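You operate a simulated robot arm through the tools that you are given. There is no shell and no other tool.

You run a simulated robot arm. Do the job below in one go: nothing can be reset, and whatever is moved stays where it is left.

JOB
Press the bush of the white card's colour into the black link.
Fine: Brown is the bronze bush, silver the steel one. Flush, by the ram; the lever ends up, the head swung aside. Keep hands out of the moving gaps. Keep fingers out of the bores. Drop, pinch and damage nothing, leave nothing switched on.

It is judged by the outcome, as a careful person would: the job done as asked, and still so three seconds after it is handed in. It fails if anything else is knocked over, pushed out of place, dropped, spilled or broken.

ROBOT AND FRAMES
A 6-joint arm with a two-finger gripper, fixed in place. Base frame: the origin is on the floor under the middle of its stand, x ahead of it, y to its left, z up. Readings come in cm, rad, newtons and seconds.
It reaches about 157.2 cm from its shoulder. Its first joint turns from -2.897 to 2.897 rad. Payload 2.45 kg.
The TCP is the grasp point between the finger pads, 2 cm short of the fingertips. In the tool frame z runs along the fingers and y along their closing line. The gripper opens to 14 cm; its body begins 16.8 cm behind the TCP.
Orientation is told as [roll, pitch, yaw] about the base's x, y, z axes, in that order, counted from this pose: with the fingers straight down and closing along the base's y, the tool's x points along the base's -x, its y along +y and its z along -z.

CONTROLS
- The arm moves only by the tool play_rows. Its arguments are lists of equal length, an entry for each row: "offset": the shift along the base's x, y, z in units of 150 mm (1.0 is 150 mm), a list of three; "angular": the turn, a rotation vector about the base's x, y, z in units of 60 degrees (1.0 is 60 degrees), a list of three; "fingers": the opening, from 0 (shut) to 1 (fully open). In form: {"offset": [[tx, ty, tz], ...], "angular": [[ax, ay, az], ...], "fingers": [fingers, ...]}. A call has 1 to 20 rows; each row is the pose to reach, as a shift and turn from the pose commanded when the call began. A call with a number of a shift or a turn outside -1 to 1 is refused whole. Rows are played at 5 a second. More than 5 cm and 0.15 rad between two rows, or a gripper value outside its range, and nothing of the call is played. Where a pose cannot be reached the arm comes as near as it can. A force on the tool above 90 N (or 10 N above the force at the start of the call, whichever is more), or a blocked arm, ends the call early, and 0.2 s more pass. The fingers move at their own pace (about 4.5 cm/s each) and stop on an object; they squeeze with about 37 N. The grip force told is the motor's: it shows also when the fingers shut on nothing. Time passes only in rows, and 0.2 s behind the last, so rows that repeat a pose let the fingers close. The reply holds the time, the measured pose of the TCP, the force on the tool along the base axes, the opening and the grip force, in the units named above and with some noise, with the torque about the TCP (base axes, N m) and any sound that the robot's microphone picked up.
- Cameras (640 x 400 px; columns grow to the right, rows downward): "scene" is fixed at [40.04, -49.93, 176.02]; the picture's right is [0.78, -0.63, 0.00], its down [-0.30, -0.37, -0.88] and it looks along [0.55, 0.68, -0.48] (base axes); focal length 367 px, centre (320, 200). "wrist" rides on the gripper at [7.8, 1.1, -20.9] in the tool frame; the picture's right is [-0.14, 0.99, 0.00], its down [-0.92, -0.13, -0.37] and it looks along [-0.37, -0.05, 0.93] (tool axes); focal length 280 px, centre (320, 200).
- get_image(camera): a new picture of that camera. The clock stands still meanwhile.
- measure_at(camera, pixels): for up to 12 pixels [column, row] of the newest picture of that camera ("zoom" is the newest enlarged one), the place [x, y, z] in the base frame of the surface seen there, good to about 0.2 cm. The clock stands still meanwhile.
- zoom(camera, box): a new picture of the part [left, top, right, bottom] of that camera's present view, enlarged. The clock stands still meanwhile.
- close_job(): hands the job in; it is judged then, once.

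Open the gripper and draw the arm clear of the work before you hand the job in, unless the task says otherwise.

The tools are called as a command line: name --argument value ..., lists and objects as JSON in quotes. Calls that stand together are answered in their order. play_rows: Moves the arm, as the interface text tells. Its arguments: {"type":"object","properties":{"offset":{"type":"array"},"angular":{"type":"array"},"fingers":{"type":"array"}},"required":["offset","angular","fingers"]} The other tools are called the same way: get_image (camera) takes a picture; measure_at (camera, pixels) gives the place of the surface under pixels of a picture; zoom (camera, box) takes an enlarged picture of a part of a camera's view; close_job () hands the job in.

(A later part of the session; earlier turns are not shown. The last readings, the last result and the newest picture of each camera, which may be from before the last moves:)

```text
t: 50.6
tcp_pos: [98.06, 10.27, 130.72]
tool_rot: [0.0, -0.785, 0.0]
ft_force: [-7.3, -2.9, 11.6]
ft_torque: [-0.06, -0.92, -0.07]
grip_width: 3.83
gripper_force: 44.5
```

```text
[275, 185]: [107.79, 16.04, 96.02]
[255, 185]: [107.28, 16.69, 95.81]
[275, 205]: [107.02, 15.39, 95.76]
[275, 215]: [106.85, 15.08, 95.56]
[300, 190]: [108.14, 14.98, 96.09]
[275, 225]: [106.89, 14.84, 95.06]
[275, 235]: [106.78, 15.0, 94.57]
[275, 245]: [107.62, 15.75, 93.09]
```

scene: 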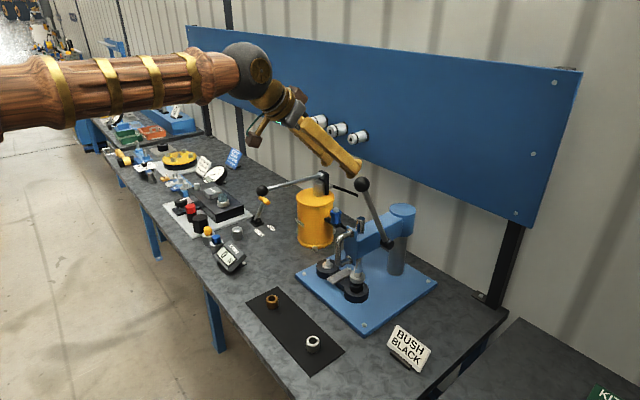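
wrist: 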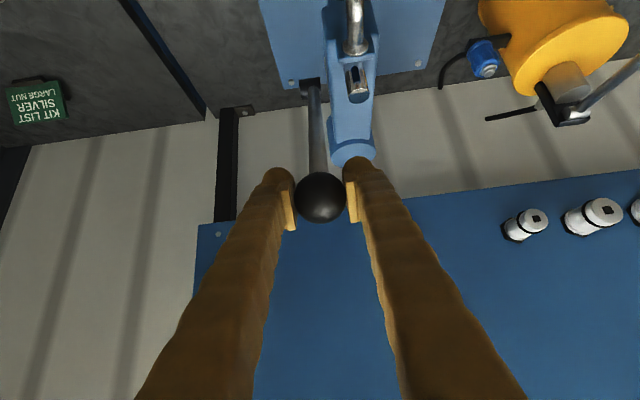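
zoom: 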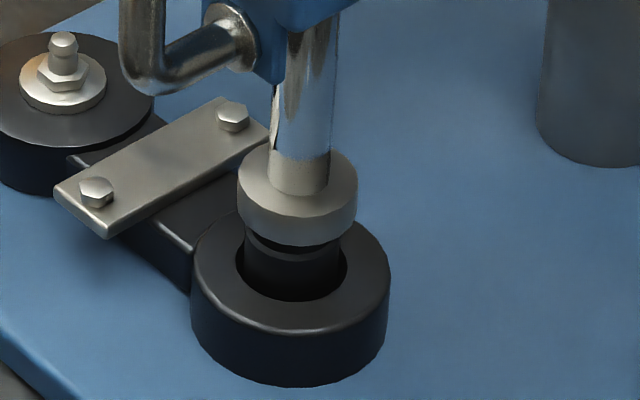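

The pad dropped 0.7 cm for 12°, about 3.3 cm/rad, so it should meet the bush at about 61° and reach flush near 97°. I go on to about 61°, slightly larger radius, turning the tool gradually toward down.

play_rows --offset '[[-0.0507, 0, -0.0327], [-0.0947, 0, -0.0727], [-0.1373, 0, -0.114], [-0.1787, 0, -0.1573], [-0.218, 0, -0.202], [-0.256, 0, -0.248], [-0.2927, 0, -0.2953], [-0.3273, 0, -0.344], [-0.3607, 0, -0.3933], [-0.392, 0, -0.444], [-0.392, 0, -0.444]]' --angular '[[0, 0.03, 0], [0, 0.06, 0], [0, 0.09, 0], [0, 0.12, 0], [0, 0.15, 0], [0, 0.18, 0], [0, 0.21, 0], [0, 0.24, 0], [0, 0.27, 0], [0, 0.3, 0], [0, 0.3, 0]]' --fingers '[0.1, 0.1, 0.1, 0.1, 0.1, 0.1, 0.1, 0.1, 0.1, 0.1, 0.1]'

zoom --camera "scene" --box '[300, 170, 440, 310]'

zoom --camera "wrist" --box '[260, 100, 400, 260]'

```text
t: 53.0
tcp_pos: [92.26, 10.41, 124.25]
tool_rot: [0.0, -0.473, 0.0]
ft_force: [-6.1, -2.0, 15.3]
ft_torque: [0.05, -1.51, -0.03]
grip_width: 3.85
gripper_force: 45.5
```

```text
2.86 times, centred on (370, 240) of scene
```

zoom: 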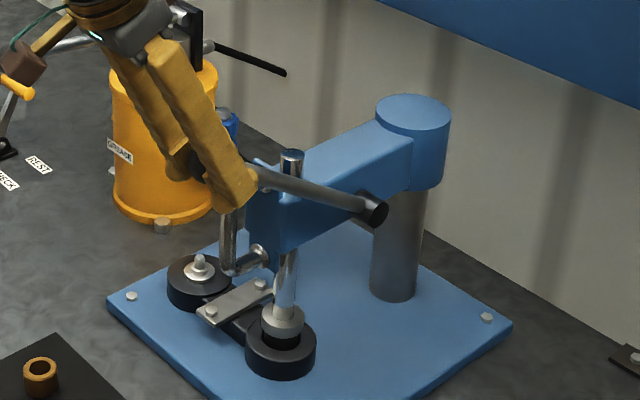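

```text
2.50 times, centred on (330, 180) of wrist
```

zoom: 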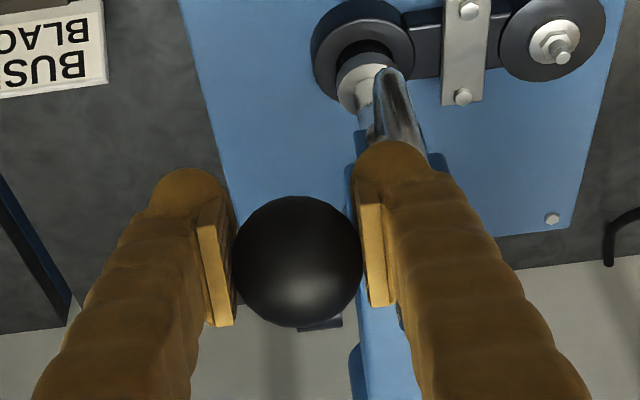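

The ball has shifted slightly in the grip (centre now at (321,204)). I measure the ball and pad heights to know the true lever angle.

measure_at --camera "zoom" --pixels '[[298, 261], [298, 215], [298, 310], [360, 95], [380, 80], [350, 85]]'

zoom --camera "scene" --box '[335, 255, 385, 305]'

measure_at --camera "zoom" --pixels '[[275, 215], [255, 210], [300, 210], [275, 230], [275, 245], [275, 260], [275, 275]]'

get_image --camera "scene"

measure_at --camera "scene" --pixels '[[365, 233], [375, 236], [385, 240], [389, 243]]'

```text
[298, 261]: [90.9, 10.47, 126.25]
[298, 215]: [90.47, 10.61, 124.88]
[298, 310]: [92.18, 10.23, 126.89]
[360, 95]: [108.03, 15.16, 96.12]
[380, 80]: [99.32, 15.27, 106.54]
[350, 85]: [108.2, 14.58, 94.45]
```

```text
8.00 times, centred on (360, 280) of scene
```

zoom: 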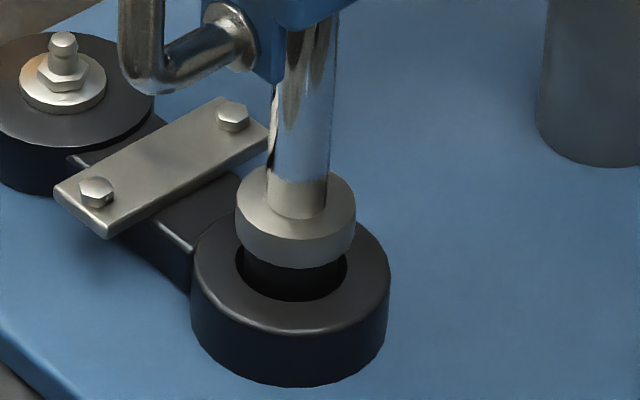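

```text
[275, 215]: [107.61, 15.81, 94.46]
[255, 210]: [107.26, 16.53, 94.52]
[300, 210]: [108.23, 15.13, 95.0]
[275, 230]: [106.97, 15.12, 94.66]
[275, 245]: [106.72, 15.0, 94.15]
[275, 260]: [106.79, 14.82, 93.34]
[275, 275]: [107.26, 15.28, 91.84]
```

```text
taken
```

scene: 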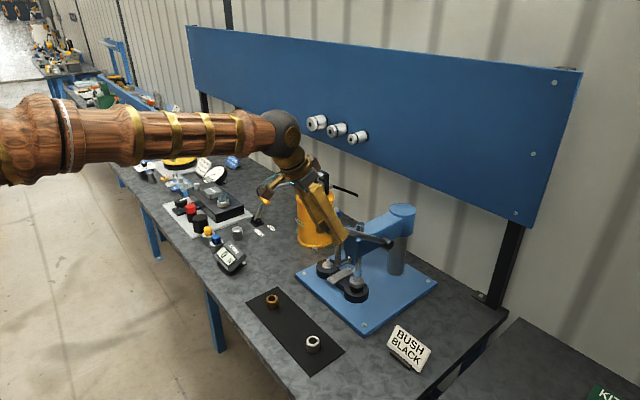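

```text
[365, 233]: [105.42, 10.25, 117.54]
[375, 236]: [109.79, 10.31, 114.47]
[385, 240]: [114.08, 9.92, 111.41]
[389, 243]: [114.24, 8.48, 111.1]
```

The lever is at about 57° (ball at (92.4, 10.35, 125.0)), and the pad bottom is just touching the bush; the ball slipped about 0.7 cm in the pads. I ease back a little along the arc to see whether the lever springs back or stays by friction.

play_rows --offset '[[0.007, 0, 0.011], [0.0144, 0, 0.0224], [0.022, 0, 0.034], [0.022, 0, 0.034]]' --angular '[[0, 0, 0], [0, 0, 0], [0, 0, 0], [0, 0, 0]]' --fingers '[0.1, 0.1, 0.1, 0.1]'

zoom --camera "wrist" --box '[260, 100, 400, 260]'

measure_at --camera "zoom" --pixels '[[298, 261], [298, 215], [298, 310]]'

```text
t: 54.0
tcp_pos: [92.63, 10.26, 124.6]
tool_rot: [0.001, -0.472, -0.001]
ft_force: [-22.9, -3.9, 4.7]
ft_torque: [0.03, 1.11, -0.03]
grip_width: 3.85
gripper_force: 45.4
```

```text
2.50 times, centred on (330, 180) of wrist
```

zoom: 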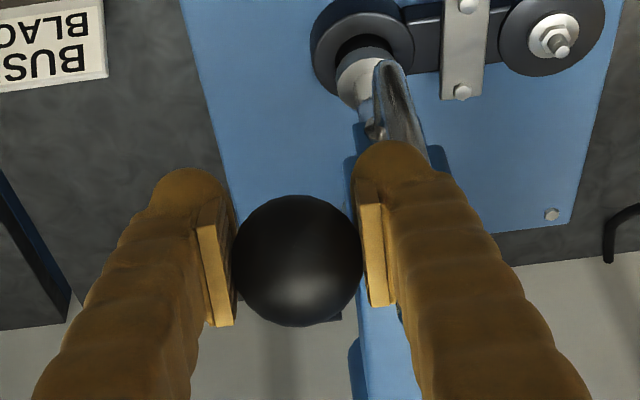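

```text
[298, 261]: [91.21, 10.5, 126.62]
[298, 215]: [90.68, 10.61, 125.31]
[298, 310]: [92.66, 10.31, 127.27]
```

Moving back the force reversed (friction only, about ±9 N at the ball), so the lever stays where it is left. I release the ball and withdraw along the tool axis; then I'll press down on the rod with closed fingertips, a firmer contact.

play_rows --offset '[[0, 0, 0], [0, 0, 0], [0, 0, 0], [-0.03, 0, 0.06], [-0.08, 0, 0.16], [-0.15, 0, 0.3], [-0.24, 0, 0.45], [-0.33, 0, 0.62]]' --angular '[[0, 0, 0], [0, 0, 0], [0, 0, 0], [0, 0, 0], [0, 0, 0], [0, 0, 0], [0, 0, 0], [0, 0, 0]]' --fingers '[0.3, 0.4, 0.45, 0.45, 0.45, 0.45, 0.45, 0.45]'

get_image --camera "wrist"

zoom --camera "scene" --box '[310, 160, 430, 310]'

```text
t: 55.8
tcp_pos: [87.71, 10.29, 133.89]
tool_rot: [0.001, -0.471, 0.0]
ft_force: [-0.5, 0.0, -0.5]
ft_torque: [-0.01, 0.05, 0.0]
grip_width: 6.29
gripper_force: 0.0
```

```text
taken
```

wrist: 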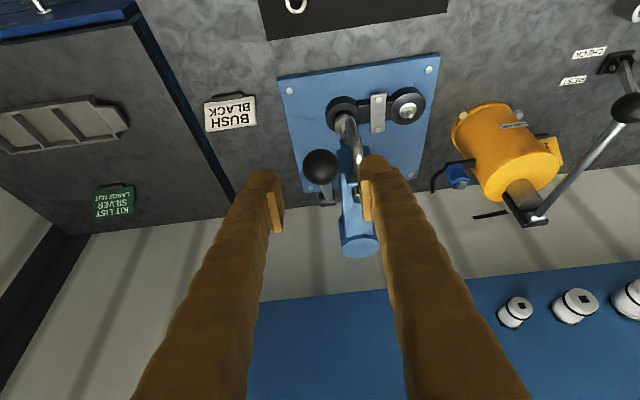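

```text
2.67 times, centred on (370, 235) of scene
```

zoom: 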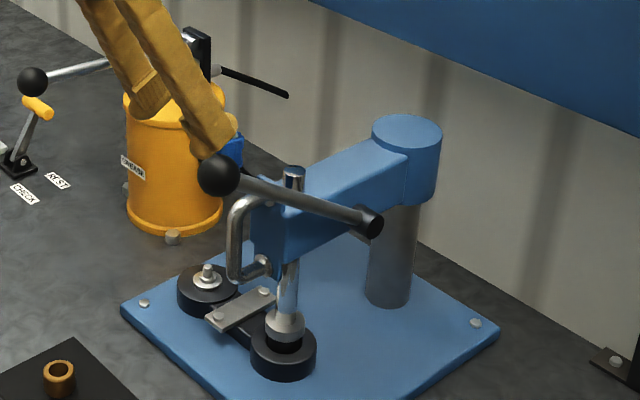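

The lever stays put. I measure the ball and rod in the scene zoom to plan the push point.

measure_at --camera "zoom" --pixels '[[218, 174], [250, 185], [270, 191], [300, 200], [330, 208], [355, 216], [374, 224], [285, 325], [285, 345]]'

measure_at --camera "wrist" --pixels '[[320, 165], [325, 188], [327, 198]]'

zoom --camera "wrist" --box '[290, 130, 350, 220]'

```text
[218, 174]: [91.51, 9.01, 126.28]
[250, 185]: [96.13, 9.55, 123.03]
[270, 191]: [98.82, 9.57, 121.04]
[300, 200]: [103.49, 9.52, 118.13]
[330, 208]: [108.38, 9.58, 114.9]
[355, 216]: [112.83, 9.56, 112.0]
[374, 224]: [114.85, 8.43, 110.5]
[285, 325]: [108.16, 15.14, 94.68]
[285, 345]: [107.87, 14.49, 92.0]
```

```text
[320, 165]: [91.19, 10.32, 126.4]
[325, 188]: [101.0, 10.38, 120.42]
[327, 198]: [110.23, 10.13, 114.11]
```

```text
4.44 times, centred on (320, 175) of wrist
```

zoom: 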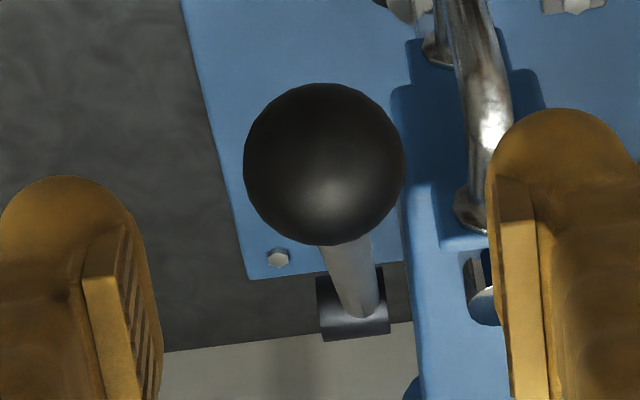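

The rod's axis is at y ≈ 10.2, ball at (92.6, 125.2), lever angle about 56.5°. I straighten the tool to point down, close the fingers, and go above the rod about 4 cm inward of the ball.

play_rows --offset '[[0, 0, 0.05], [0, 0, 0.1], [0, 0, 0.1], [0, 0, 0.1], [0.1, -0.003, 0.1], [0.25, -0.006, 0.1], [0.4, -0.006, 0.1], [0.52, -0.006, 0.08], [0.606, -0.006, 0.0], [0.606, -0.006, 0.0]]' --angular '[[0, 0.11, 0], [0, 0.22, 0], [0, 0.335, 0], [0, 0.45, 0], [0, 0.45, 0], [0, 0.45, 0], [0, 0.45, 0], [0, 0.45, 0], [0, 0.45, 0], [0, 0.45, 0]]' --fingers '[0.3, 0.1, 0, 0, 0, 0, 0, 0, 0, 0]'

get_image --camera "wrist"

zoom --camera "scene" --box '[310, 130, 430, 260]'

```text
t: 58.0
tcp_pos: [96.81, 10.37, 134.0]
tool_rot: [0.0, -0.001, 0.0]
ft_force: [0.5, -0.5, 0.6]
ft_torque: [0.03, 0.02, 0.0]
grip_width: 0.01
gripper_force: 29.5
```

```text
taken
```

wrist: 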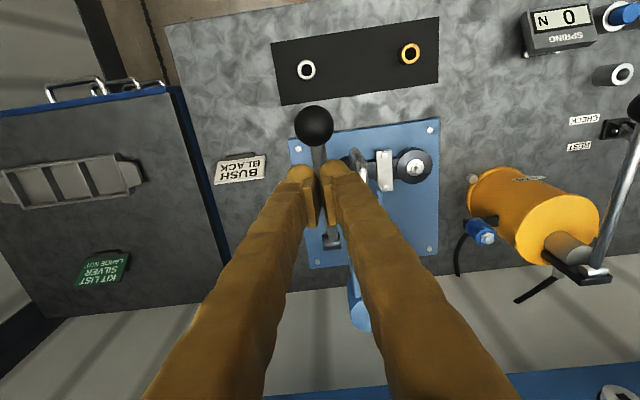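

```text
3.08 times, centred on (370, 195) of scene
```

zoom: 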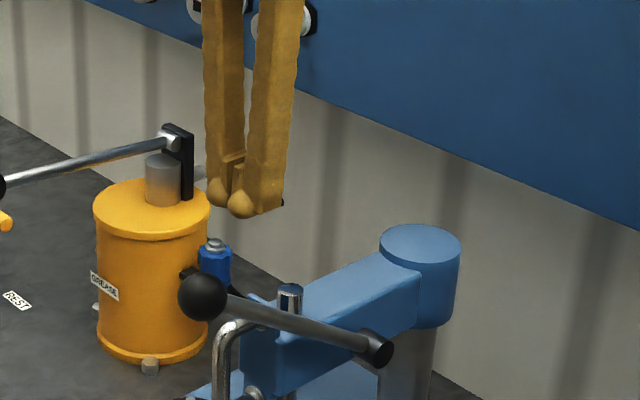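

The closed tips form a groove right above the rod, about 4 cm from the ball. I lower to just above the rod, then touch it gently.

play_rows --offset '[[0, -0.007, -0.15], [0, -0.007, -0.3], [0, -0.007, -0.43], [0, -0.007, -0.52], [0, -0.007, -0.56], [0, -0.007, -0.58], [0, -0.007, -0.6]]' --angular '[[0, 0, 0], [0, 0, 0], [0, 0, 0], [0, 0, 0], [0, 0, 0], [0, 0, 0], [0, 0, 0]]' --fingers '[0, 0, 0, 0, 0, 0, 0]'

get_image --camera "wrist"

zoom --camera "scene" --box '[310, 170, 410, 270]'

```text
t: 59.6
tcp_pos: [96.78, 10.16, 124.9]
tool_rot: [0.002, 0.001, 0.001]
ft_force: [1.7, 2.8, 8.7]
ft_torque: [0.12, 0.11, -0.03]
grip_width: 0.0
gripper_force: 29.7
```

```text
taken
```

wrist: 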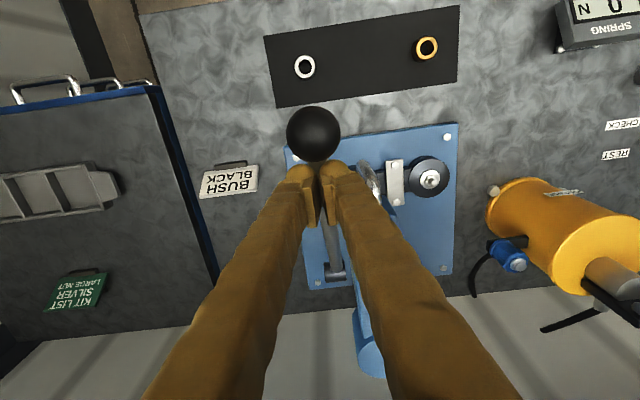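

```text
4.00 times, centred on (360, 220) of scene
```

zoom: 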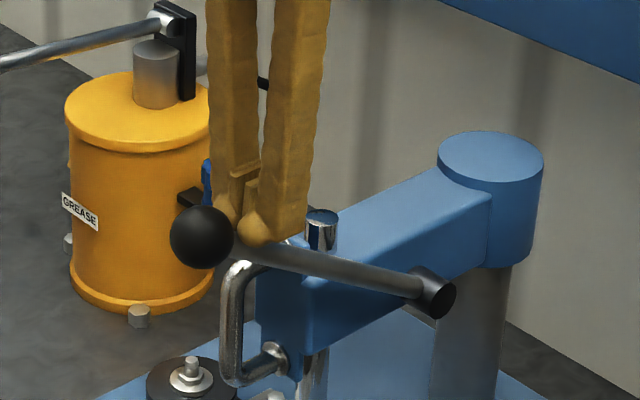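

Contact on the rod with 8.7 N. I now press along the arc in small steps to about 66° and watch the force.

play_rows --offset '[[-0.015, 0.003, -0.02], [-0.03, 0.003, -0.0413], [-0.044, 0.003, -0.0625], [-0.0587, 0.003, -0.084], [-0.072, 0.003, -0.1055], [-0.0853, 0.003, -0.1273], [-0.098, 0.003, -0.15], [-0.1113, 0.003, -0.172], [-0.123, 0.003, -0.195], [-0.1353, 0.003, -0.2173], [-0.1353, 0.003, -0.2173]]' --angular '[[0, 0, 0], [0, 0, 0], [0, 0, 0], [0, 0, 0], [0, 0, 0], [0, 0, 0], [0, 0, 0], [0, 0, 0], [0, 0, 0], [0, 0, 0], [0, 0, 0]]' --fingers '[0, 0, 0, 0, 0, 0, 0, 0, 0, 0, 0]'

zoom --camera "scene" --box '[310, 190, 430, 310]'

get_image --camera "wrist"

```text
t: 62.0
tcp_pos: [94.81, 10.08, 121.46]
tool_rot: [0.0, 0.0, 0.0]
ft_force: [3.3, 3.6, 4.5]
ft_torque: [0.07, -0.01, -0.09]
grip_width: 0.01
gripper_force: 29.6
```

```text
3.33 times, centred on (370, 250) of scene
```

zoom: 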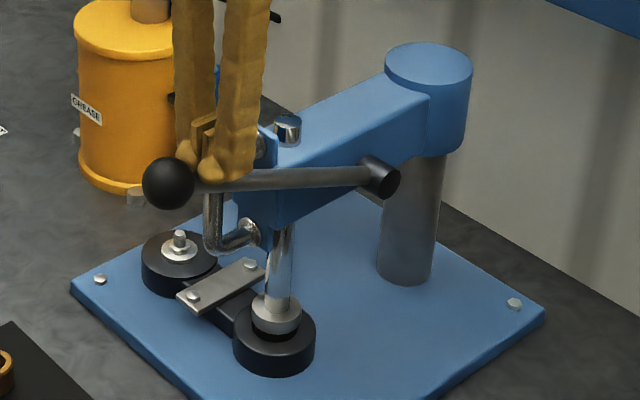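

```text
taken
```

wrist: 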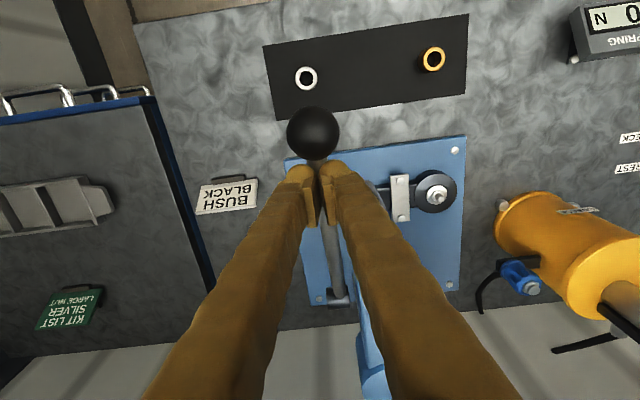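

The lever follows with low force. I check the pad and bush closely.

zoom --camera "scene" --box '[335, 265, 385, 305]'

measure_at --camera "zoom" --pixels '[[270, 185], [270, 210], [270, 225], [270, 240], [270, 255], [270, 290], [295, 160], [250, 170]]'

```text
10.00 times, centred on (360, 285) of scene
```

zoom: 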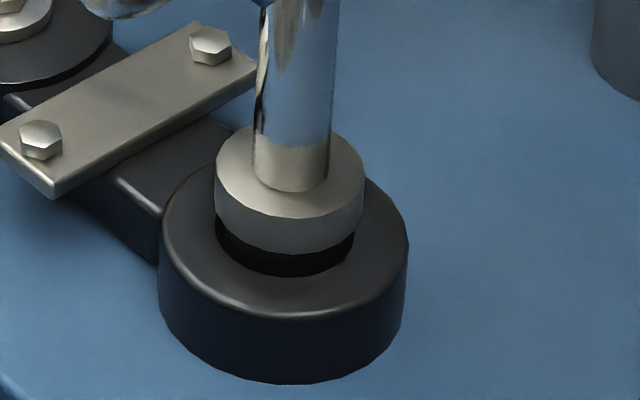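

```text
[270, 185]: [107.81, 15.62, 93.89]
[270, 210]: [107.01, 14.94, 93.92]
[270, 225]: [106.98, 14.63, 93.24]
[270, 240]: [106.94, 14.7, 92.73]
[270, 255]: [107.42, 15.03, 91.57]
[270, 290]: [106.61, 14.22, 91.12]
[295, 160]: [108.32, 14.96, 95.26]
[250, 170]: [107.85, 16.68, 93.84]
```

Pad top is at 93.9 (bottom about 92.3), so the bush is already going in evenly; about 1.4 cm of travel is left. I continue pressing to about 76°.

play_rows --offset '[[-0.011, 0.005, -0.023], [-0.022, 0.007, -0.046], [-0.032, 0.007, -0.069], [-0.0427, 0.007, -0.0927], [-0.052, 0.007, -0.116], [-0.062, 0.007, -0.14], [-0.0705, 0.007, -0.1645], [-0.0793, 0.007, -0.1887], [-0.0875, 0.007, -0.213], [-0.0953, 0.007, -0.2373], [-0.0953, 0.007, -0.2373]]' --angular '[[0, 0, 0], [0, 0, 0], [0, 0, 0], [0, 0, 0], [0, 0, 0], [0, 0, 0], [0, 0, 0], [0, 0, 0], [0, 0, 0], [0, 0, 0], [0, 0, 0]]' --fingers '[0, 0, 0, 0, 0, 0, 0, 0, 0, 0, 0]'

zoom --camera "scene" --box '[335, 265, 385, 305]'

measure_at --camera "zoom" --pixels '[[270, 195], [270, 220], [270, 235], [270, 250], [270, 265], [295, 170], [250, 180]]'

zoom --camera "scene" --box '[310, 190, 430, 310]'

```text
t: 64.4
tcp_pos: [93.37, 10.18, 118.01]
tool_rot: [0.0, 0.001, 0.0]
ft_force: [1.5, -1.5, 5.4]
ft_torque: [0.0, -0.02, 0.05]
grip_width: 0.58
gripper_force: 29.1
```

```text
10.00 times, centred on (360, 285) of scene
```

zoom: 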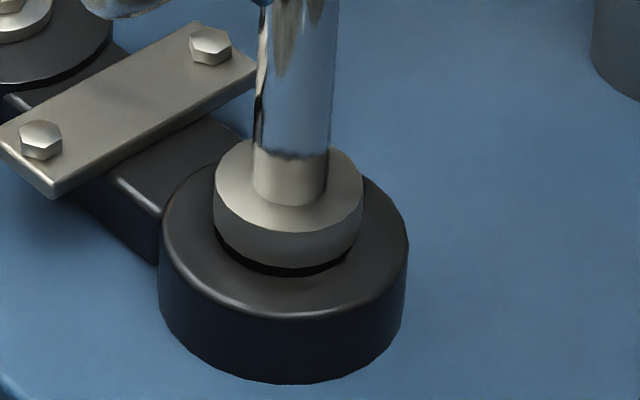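

```text
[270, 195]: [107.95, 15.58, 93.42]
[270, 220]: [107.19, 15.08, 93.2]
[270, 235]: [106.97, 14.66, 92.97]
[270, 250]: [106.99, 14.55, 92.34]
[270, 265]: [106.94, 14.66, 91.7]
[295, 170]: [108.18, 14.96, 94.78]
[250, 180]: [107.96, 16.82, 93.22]
```

```text
3.33 times, centred on (370, 250) of scene
```

zoom: 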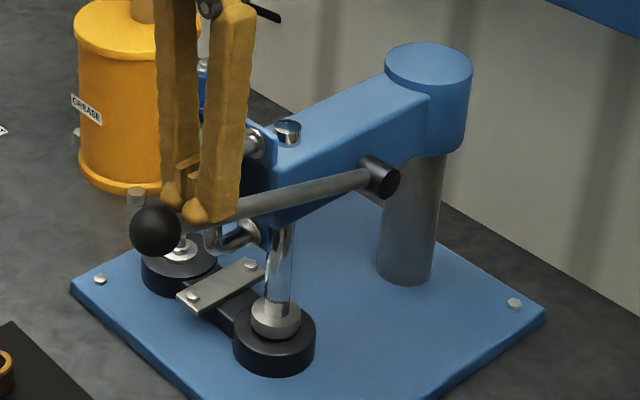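

About 0.8 cm is left and force is small (5 N), though the rod is wedging the tips apart slightly (0.58 cm). I continue slowly to about 84°.

play_rows --offset '[[-0.007, 0, -0.0247], [-0.014, 0, -0.0493], [-0.02, 0, -0.0743], [-0.026, 0, -0.0993], [-0.0313, 0, -0.1243], [-0.0367, 0, -0.1493], [-0.041, 0, -0.1747], [-0.0453, 0, -0.2], [-0.0453, 0, -0.2]]' --angular '[[0, 0, 0], [0, 0, 0], [0, 0, 0], [0, 0, 0], [0, 0, 0], [0, 0, 0], [0, 0, 0], [0, 0, 0], [0, 0, 0]]' --fingers '[0, 0, 0, 0, 0, 0, 0, 0, 0]'

zoom --camera "scene" --box '[335, 265, 385, 305]'

measure_at --camera "zoom" --pixels '[[270, 195], [270, 220], [270, 235], [270, 250], [270, 265], [270, 280], [250, 190]]'

zoom --camera "scene" --box '[310, 190, 430, 310]'

```text
t: 66.4
tcp_pos: [92.62, 10.22, 114.94]
tool_rot: [0.0, 0.001, 0.001]
ft_force: [2.7, 0.7, 3.7]
ft_torque: [0.02, -0.01, -0.01]
grip_width: 0.56
gripper_force: 29.6
```

```text
10.00 times, centred on (360, 285) of scene
```

zoom: 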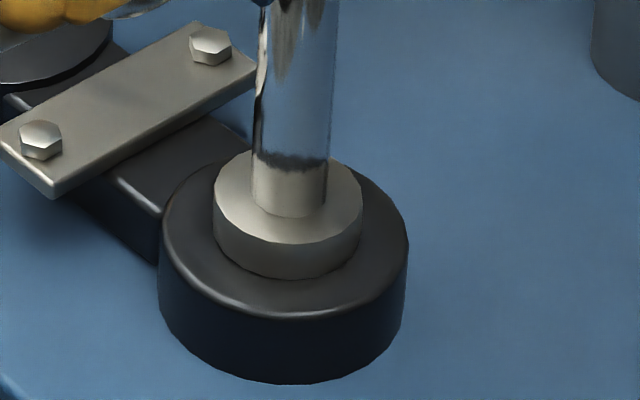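

```text
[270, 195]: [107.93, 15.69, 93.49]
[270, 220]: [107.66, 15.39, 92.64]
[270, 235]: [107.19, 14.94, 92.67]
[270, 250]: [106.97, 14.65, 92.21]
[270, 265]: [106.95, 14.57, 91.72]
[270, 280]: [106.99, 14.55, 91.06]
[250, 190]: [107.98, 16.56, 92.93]
```

```text
3.33 times, centred on (370, 250) of scene
```

zoom: 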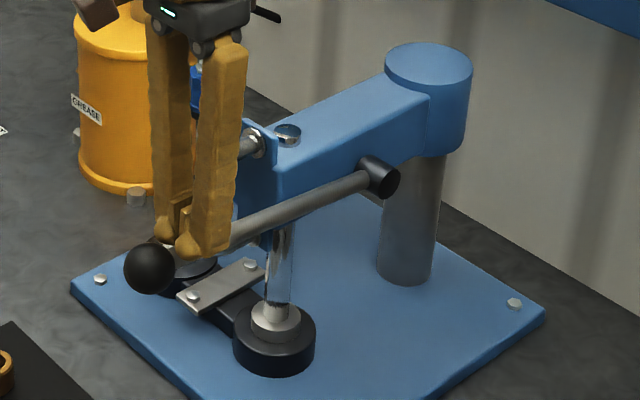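

Pad top is at 92.65, bottom about 91.05, so nearly flush. I press on in 1° steps until the pad bottoms on the link face and the force rises.

play_rows --offset '[[-0.004, 0, -0.0253], [-0.0073, 0, -0.0507], [-0.01, 0, -0.065], [-0.01, 0, -0.065]]' --angular '[[0, 0, 0], [0, 0, 0], [0, 0, 0], [0, 0, 0]]' --fingers '[0, 0, 0, 0]'

zoom --camera "scene" --box '[335, 265, 385, 305]'

measure_at --camera "zoom" --pixels '[[270, 225], [270, 240], [270, 255], [270, 270], [270, 280], [250, 195]]'

```text
t: 67.4
tcp_pos: [92.42, 10.26, 114.56]
tool_rot: [-0.001, -0.006, 0.002]
ft_force: [11.7, 1.8, 89.0]
ft_torque: [0.05, 0.34, 0.12]
grip_width: 0.6
gripper_force: 29.8
```

```text
10.00 times, centred on (360, 285) of scene
```

zoom: 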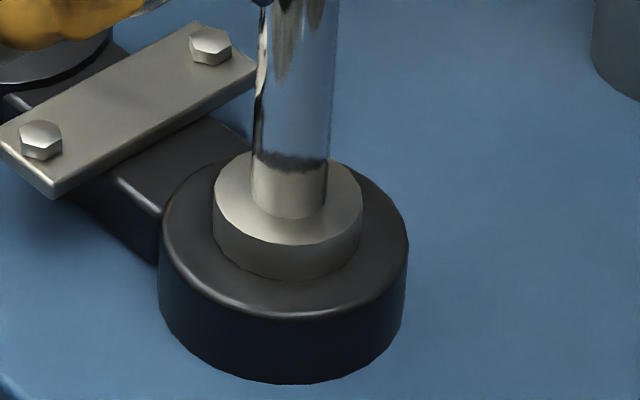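

```text
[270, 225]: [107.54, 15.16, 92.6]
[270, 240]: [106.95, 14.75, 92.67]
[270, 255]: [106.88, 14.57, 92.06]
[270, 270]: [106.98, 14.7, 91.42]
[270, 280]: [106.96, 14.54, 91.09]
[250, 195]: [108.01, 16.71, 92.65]
```

The pad has bottomed on the link face (force 89 N, pad top steady at 92.6), so the bush is pressed flush. I lift the tips straight off the rod.

play_rows --offset '[[0, 0, 0.04], [0, 0, 0.1], [0, 0, 0.2], [0, 0, 0.35], [0, 0, 0.5], [0, 0, 0.7]]' --angular '[[0, 0, 0], [0, 0, 0], [0, 0, 0], [0, 0, 0], [0, 0, 0], [0, 0, 0]]' --fingers '[0, 0, 0, 0, 0, 0]'

get_image --camera "wrist"

zoom --camera "scene" --box '[310, 170, 430, 310]'

measure_at --camera "zoom" --pixels '[[155, 295], [200, 275], [250, 255], [300, 235], [350, 213], [385, 200], [275, 335]]'

```text
t: 68.8
tcp_pos: [92.53, 10.41, 124.45]
tool_rot: [0.001, -0.002, 0.0]
ft_force: [0.1, 0.0, -0.4]
ft_torque: [0.01, 0.08, 0.01]
grip_width: 0.0
gripper_force: 29.4
```

```text
taken
```

wrist: 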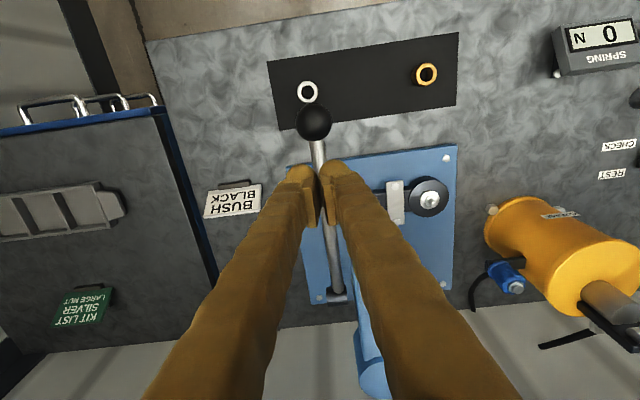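

```text
2.86 times, centred on (370, 240) of scene
```

zoom: 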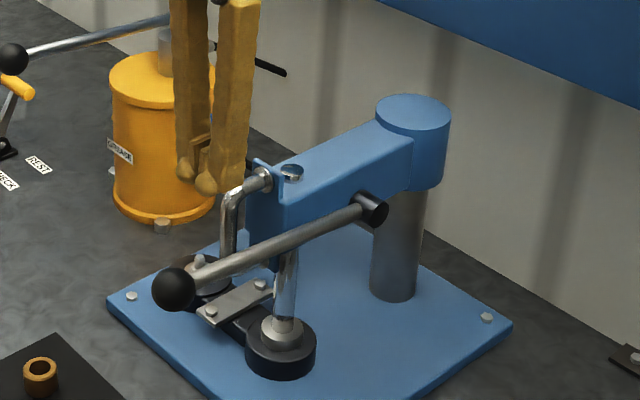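

```text
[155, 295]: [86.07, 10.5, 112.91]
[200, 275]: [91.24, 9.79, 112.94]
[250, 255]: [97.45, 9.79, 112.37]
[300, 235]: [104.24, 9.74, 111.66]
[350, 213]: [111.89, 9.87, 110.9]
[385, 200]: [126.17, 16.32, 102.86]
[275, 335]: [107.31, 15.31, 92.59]
```

The lever stays down at about 84° with the ball near (88.3, 10.3, 113). I back off, tilt −45° and open, to a pre-grasp point 12 cm from the ball.

play_rows --offset '[[-0.1, 0, 0.02], [-0.22, 0, 0.04], [-0.34, 0, 0.04], [-0.46, 0, 0.02], [-0.58, 0, -0.03], [-0.68, -0.003, -0.08], [-0.77, -0.005, -0.14], [-0.847, -0.007, -0.197], [-0.847, -0.007, -0.197]]' --angular '[[0, -0.1, 0], [0, -0.2, 0], [0, -0.3, 0], [0, -0.4, 0], [0, -0.5, 0], [0, -0.6, 0], [0, -0.7, 0], [0, -0.75, 0], [0, -0.75, 0]]' --fingers '[0, 0.1, 0.2, 0.3, 0.45, 0.45, 0.45, 0.45, 0.45]'

get_image --camera "wrist"

zoom --camera "scene" --box '[290, 170, 430, 310]'

```text
t: 70.8
tcp_pos: [79.77, 10.13, 121.66]
tool_rot: [0.0, -0.786, 0.0]
ft_force: [-0.1, 0.1, -0.3]
ft_torque: [0.01, 0.01, -0.01]
grip_width: 6.29
gripper_force: 0.0
```

```text
taken
```

wrist: 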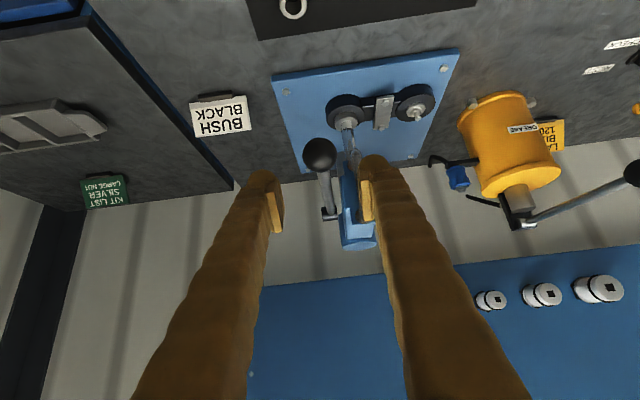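

```text
2.86 times, centred on (360, 240) of scene
```

zoom: 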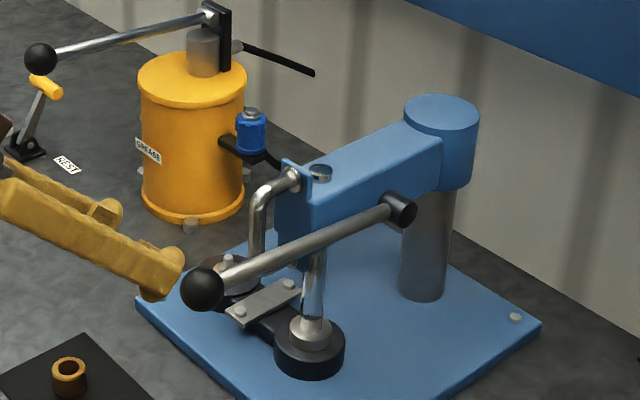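

The ball appears at (319,153), slightly below the tool axis. I measure it to set the approach.

measure_at --camera "wrist" --pixels '[[319, 153], [319, 145], [319, 162], [325, 185], [329, 205]]'

measure_at --camera "zoom" --pixels '[[202, 290], [260, 262], [320, 237], [370, 217]]'

```text
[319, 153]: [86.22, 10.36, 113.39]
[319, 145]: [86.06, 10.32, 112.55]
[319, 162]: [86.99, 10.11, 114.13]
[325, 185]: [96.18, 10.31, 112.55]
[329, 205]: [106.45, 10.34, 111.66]
```

```text
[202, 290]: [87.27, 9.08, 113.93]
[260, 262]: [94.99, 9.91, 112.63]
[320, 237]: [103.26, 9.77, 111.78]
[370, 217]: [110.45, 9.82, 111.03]
```

Ball centre is about (88.05, 10.28, 112.6). I advance along the axis so the ball lies slightly deep between the pads, then close on it.

play_rows --offset '[[0.1, 0.003, -0.11], [0.2, 0.006, -0.22], [0.3, 0.01, -0.33], [0.4, 0.01, -0.44], [0.5, 0.01, -0.55], [0.585, 0.01, -0.637], [0.585, 0.01, -0.637]]' --angular '[[0, 0, 0], [0, 0, 0], [0, 0, 0], [0, 0, 0], [0, 0, 0], [0, 0, 0], [0, 0, 0]]' --fingers '[0.45, 0.45, 0.45, 0.45, 0.45, 0.45, 0.45]'

play_rows --offset '[[0, 0, 0], [0, 0, 0], [0, 0, 0], [0, 0, 0], [0, 0, 0]]' --angular '[[0, 0, 0], [0, 0, 0], [0, 0, 0], [0, 0, 0], [0, 0, 0]]' --fingers '[0.4, 0.3, 0.2, 0.1, 0.1]'

get_image --camera "wrist"

```text
t: 72.4
tcp_pos: [88.37, 10.05, 112.09]
tool_rot: [0.001, -0.785, 0.0]
ft_force: [0.4, 0.3, -0.1]
ft_torque: [0.03, -0.03, 0.01]
grip_width: 6.31
gripper_force: 0.2
```

```text
t: 73.6
tcp_pos: [88.55, 10.12, 112.17]
tool_rot: [0.0, -0.788, 0.001]
ft_force: [4.0, 5.7, -1.2]
ft_torque: [-0.01, -0.03, 0.06]
grip_width: 3.89
gripper_force: 44.4
```

```text
taken
```

wrist: 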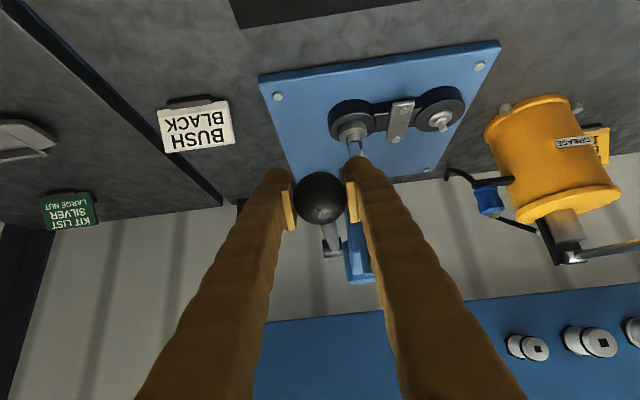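

The ball is gripped (3.89 cm, 44 N). I raise the lever along its arc, first about 30°.

play_rows --offset '[[0.004, 0.004, 0.045], [0.0093, 0.004, 0.0913], [0.0233, 0.004, 0.182], [0.042, 0.004, 0.2713], [0.066, 0.004, 0.36], [0.094, 0.004, 0.4473], [0.1267, 0.004, 0.5327], [0.164, 0.004, 0.6167], [0.2053, 0.004, 0.698], [0.2507, 0.004, 0.778], [0.3007, 0.004, 0.8547], [0.3007, 0.004, 0.8547]]' --angular '[[0, 0, 0], [0, 0, 0], [0, 0, 0], [0, 0, 0], [0, 0, 0], [0, 0, 0], [0, 0, 0], [0, 0, 0], [0, 0, 0], [0, 0, 0], [0, 0, 0], [0, 0, 0]]' --fingers '[0.1, 0.1, 0.1, 0.1, 0.1, 0.1, 0.1, 0.1, 0.1, 0.1, 0.1, 0.1]'

get_image --camera "wrist"

zoom --camera "scene" --box '[300, 160, 430, 310]'

```text
t: 76.2
tcp_pos: [93.07, 10.3, 124.84]
tool_rot: [0.0, -0.785, -0.001]
ft_force: [-2.1, -4.4, -5.8]
ft_torque: [-0.06, 1.02, 0.07]
grip_width: 3.85
gripper_force: 44.6
```

```text
taken
```

wrist: 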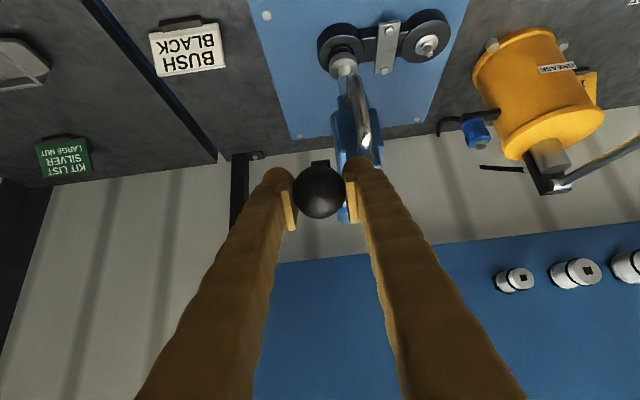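

```text
2.67 times, centred on (365, 235) of scene
```

zoom: 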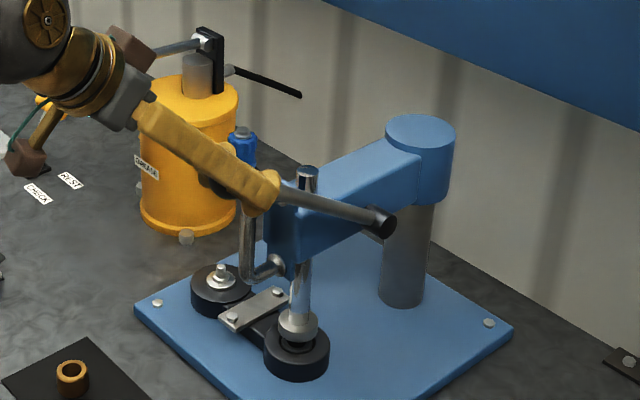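

The lever is half way up and the bush stays in the link; the ball has slid a bit toward the tips (row 190). I open, re-seat the fingers 1 cm deeper along the axis and re-grip.

play_rows --offset '[[0, 0, 0], [0, 0, 0], [0.025, 0, -0.025], [0.05, 0, -0.05], [0.05, 0, -0.05]]' --angular '[[0, 0, 0], [0, 0, 0], [0, 0, 0], [0, 0, 0], [0, 0, 0]]' --fingers '[0.4, 0.4, 0.4, 0.4, 0.4]'

get_image --camera "wrist"

measure_at --camera "wrist" --pixels '[[320, 196], [320, 185], [320, 205]]'

```text
t: 77.4
tcp_pos: [93.78, 10.41, 124.22]
tool_rot: [-0.001, -0.784, 0.0]
ft_force: [0.8, 0.6, 0.4]
ft_torque: [0.01, -0.02, -0.01]
grip_width: 5.62
gripper_force: 0.1
```

```text
taken
```

wrist: 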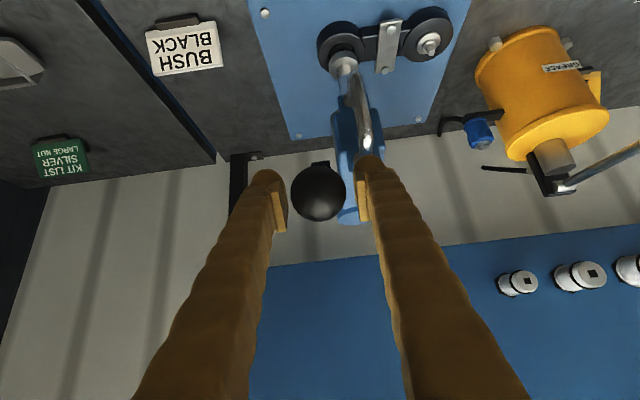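

```text
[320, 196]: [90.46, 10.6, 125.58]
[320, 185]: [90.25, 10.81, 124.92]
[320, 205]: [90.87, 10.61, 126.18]
```

The ball's centre is about (92.1, 10.5, 124.5), 1.0 cm off to the lower side of the pads. I re-centre the open fingers on it and close.

play_rows --offset '[[-0.045, 0.003, -0.004], [-0.0887, 0.003, -0.008], [-0.0887, 0.003, -0.008], [-0.0887, 0.003, -0.008], [-0.0887, 0.003, -0.008], [-0.0887, 0.003, -0.008], [-0.0887, 0.003, -0.008]]' --angular '[[0, 0, 0], [0, 0, 0], [0, 0, 0], [0, 0, 0], [0, 0, 0], [0, 0, 0], [0, 0, 0]]' --fingers '[0.4, 0.4, 0.3, 0.2, 0.1, 0.1, 0.1]'

get_image --camera "wrist"

measure_at --camera "wrist" --pixels '[[320, 200], [320, 190], [320, 210]]'

```text
t: 79.0
tcp_pos: [92.54, 10.39, 124.08]
tool_rot: [-0.002, -0.785, 0.0]
ft_force: [0.9, -12.3, -3.3]
ft_torque: [0.06, 0.29, 0.04]
grip_width: 3.87
gripper_force: 45.2
```

```text
taken
```

wrist: 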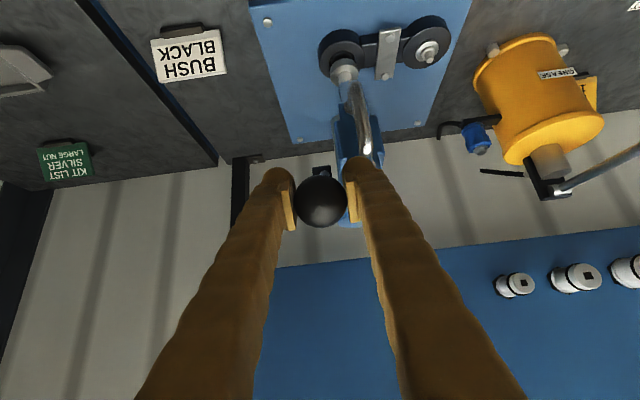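

```text
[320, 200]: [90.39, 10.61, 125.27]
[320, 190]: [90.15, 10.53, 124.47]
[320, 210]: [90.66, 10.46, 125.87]
```

The ball is well seated between the pads again. I raise the lever on along its arc, half of the remaining way, then check.

play_rows --offset '[[0.025, -0.005, 0.038], [0.0513, -0.005, 0.0767], [0.106, -0.005, 0.15], [0.164, -0.005, 0.2207], [0.226, -0.005, 0.288], [0.2913, -0.005, 0.3527], [0.2913, -0.005, 0.3527]]' --angular '[[0, 0, 0], [0, 0, 0], [0, 0, 0], [0, 0, 0], [0, 0, 0], [0, 0, 0], [0, 0, 0]]' --fingers '[0.1, 0.1, 0.1, 0.1, 0.1, 0.1, 0.1]'

get_image --camera "wrist"

measure_at --camera "wrist" --pixels '[[320, 200], [320, 190], [320, 210]]'

zoom --camera "scene" --box '[300, 160, 430, 310]'

```text
t: 80.6
tcp_pos: [96.75, 10.36, 129.26]
tool_rot: [-0.002, -0.786, -0.001]
ft_force: [-6.0, 2.3, -2.3]
ft_torque: [-0.08, 1.06, 0.1]
grip_width: 3.83
gripper_force: 45.4
```

```text
taken
```

wrist: 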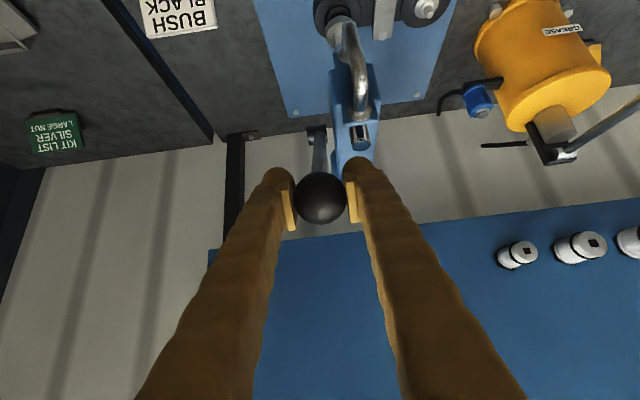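

```text
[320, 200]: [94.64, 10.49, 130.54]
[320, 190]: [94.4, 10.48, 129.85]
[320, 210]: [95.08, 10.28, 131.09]
```

```text
2.67 times, centred on (365, 235) of scene
```

zoom: 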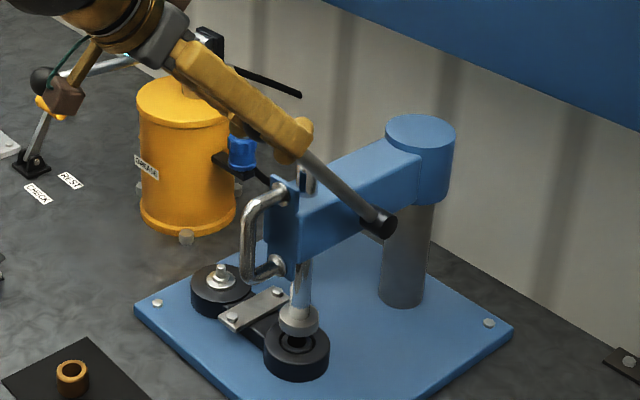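

The ball holds well. I raise the lever the rest of the way to its original upright position.

play_rows --offset '[[0.0693, 0, 0.0607], [0.1407, 0, 0.1173], [0.2153, 0, 0.1707], [0.2933, 0, 0.2193], [0.3727, 0, 0.2647], [0.4, 0, 0.278], [0.4, 0, 0.278]]' --angular '[[0, 0, 0], [0, 0, 0], [0, 0, 0], [0, 0, 0], [0, 0, 0], [0, 0, 0], [0, 0, 0]]' --fingers '[0.1, 0.1, 0.1, 0.1, 0.1, 0.1, 0.1]'

get_image --camera "wrist"

measure_at --camera "wrist" --pixels '[[320, 198], [320, 188], [320, 208]]'

zoom --camera "scene" --box '[310, 150, 430, 310]'

```text
t: 82.2
tcp_pos: [102.73, 10.35, 133.61]
tool_rot: [-0.001, -0.786, -0.001]
ft_force: [-4.1, -3.5, -2.7]
ft_torque: [-0.02, 0.62, -0.05]
grip_width: 3.89
gripper_force: 45.1
```

```text
taken
```

wrist: 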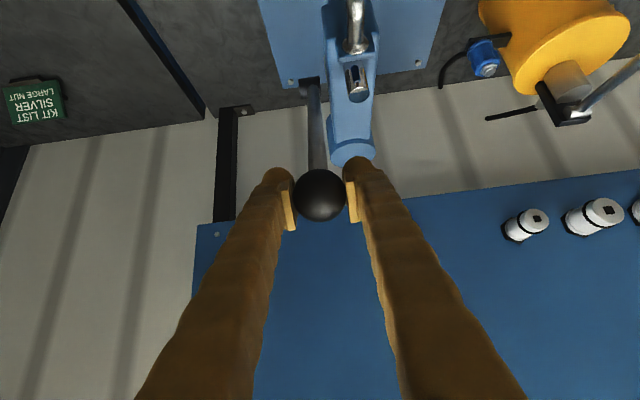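

```text
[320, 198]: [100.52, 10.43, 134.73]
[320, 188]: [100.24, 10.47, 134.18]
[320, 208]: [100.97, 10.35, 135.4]
```

```text
2.50 times, centred on (370, 230) of scene
```

zoom: 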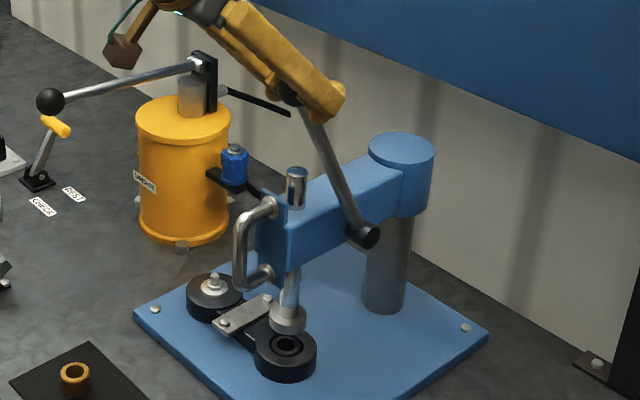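

The lever is about back at its original place. I check the pad's height (originally 96.5) and the bush in the link.

zoom --camera "scene" --box '[335, 255, 385, 305]'

measure_at --camera "zoom" --pixels '[[255, 160], [270, 180], [270, 195], [270, 205], [300, 165], [280, 240], [240, 260], [310, 260], [280, 275], [285, 250], [220, 270], [350, 265]]'

```text
8.00 times, centred on (360, 280) of scene
```

zoom: 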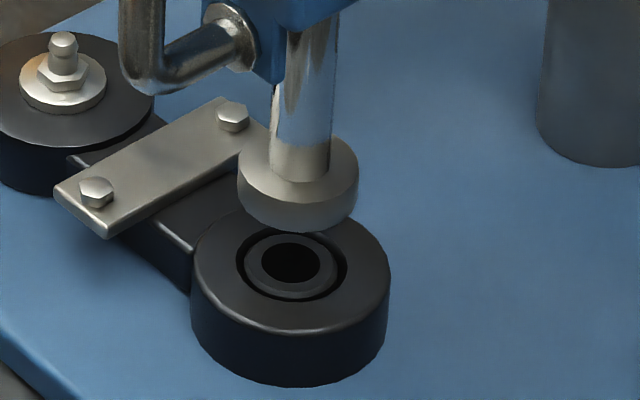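

```text
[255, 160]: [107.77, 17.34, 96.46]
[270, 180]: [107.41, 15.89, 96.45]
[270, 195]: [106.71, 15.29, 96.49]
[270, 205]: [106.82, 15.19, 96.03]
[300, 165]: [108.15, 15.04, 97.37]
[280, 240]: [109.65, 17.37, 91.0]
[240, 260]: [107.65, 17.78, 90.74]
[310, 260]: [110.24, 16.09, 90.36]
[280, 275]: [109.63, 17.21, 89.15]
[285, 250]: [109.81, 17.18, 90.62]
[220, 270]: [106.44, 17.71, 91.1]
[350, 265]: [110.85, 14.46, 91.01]
```

Pad top is back at 96.45 and the bush face reads 91.0 against the link's 90.95–91.1: flush. I release the ball and withdraw along the tool axis.

play_rows --offset '[[0, 0, 0], [0, 0, 0], [0, 0, 0], [-0.05, 0, 0.05], [-0.15, 0, 0.15], [-0.28, 0, 0.28], [-0.42, 0, 0.42], [-0.56, 0, 0.56]]' --angular '[[0, 0, 0], [0, 0, 0], [0, 0, 0], [0, 0, 0], [0, 0, 0], [0, 0, 0], [0, 0, 0], [0, 0, 0]]' --fingers '[0.25, 0.4, 0.45, 0.45, 0.45, 0.45, 0.45, 0.45]'

get_image --camera "wrist"

zoom --camera "scene" --box '[310, 150, 430, 310]'

measure_at --camera "zoom" --pixels '[[300, 85], [320, 150], [345, 205], [365, 235], [290, 310]]'

```text
t: 84.0
tcp_pos: [94.46, 10.34, 141.8]
tool_rot: [0.002, -0.783, -0.002]
ft_force: [-0.2, -0.2, 0.3]
ft_torque: [-0.03, 0.02, -0.04]
grip_width: 6.29
gripper_force: 0.0
```

```text
taken
```

wrist: 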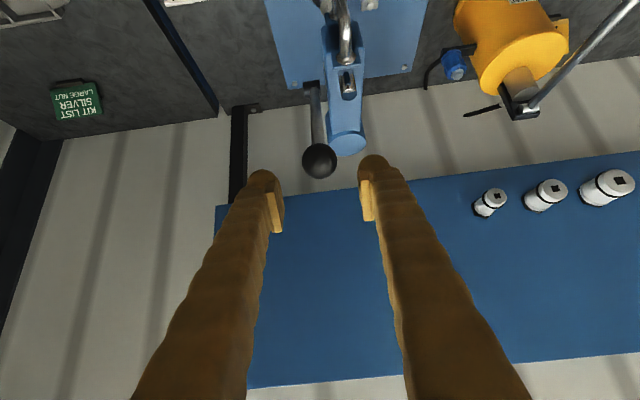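

```text
2.50 times, centred on (370, 230) of scene
```

zoom: 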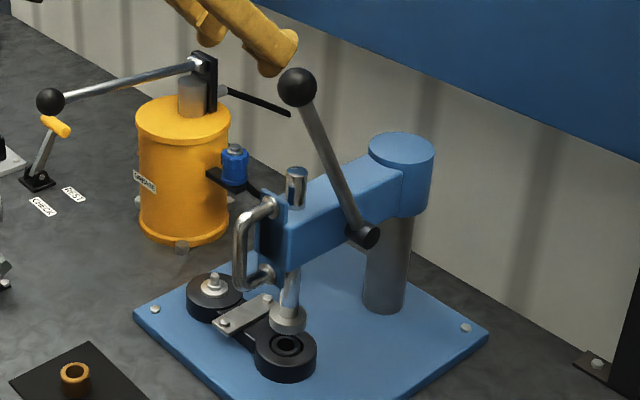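

```text
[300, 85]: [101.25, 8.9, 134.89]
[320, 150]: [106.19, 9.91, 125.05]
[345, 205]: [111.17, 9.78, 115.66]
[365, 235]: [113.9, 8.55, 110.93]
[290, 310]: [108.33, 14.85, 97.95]
```

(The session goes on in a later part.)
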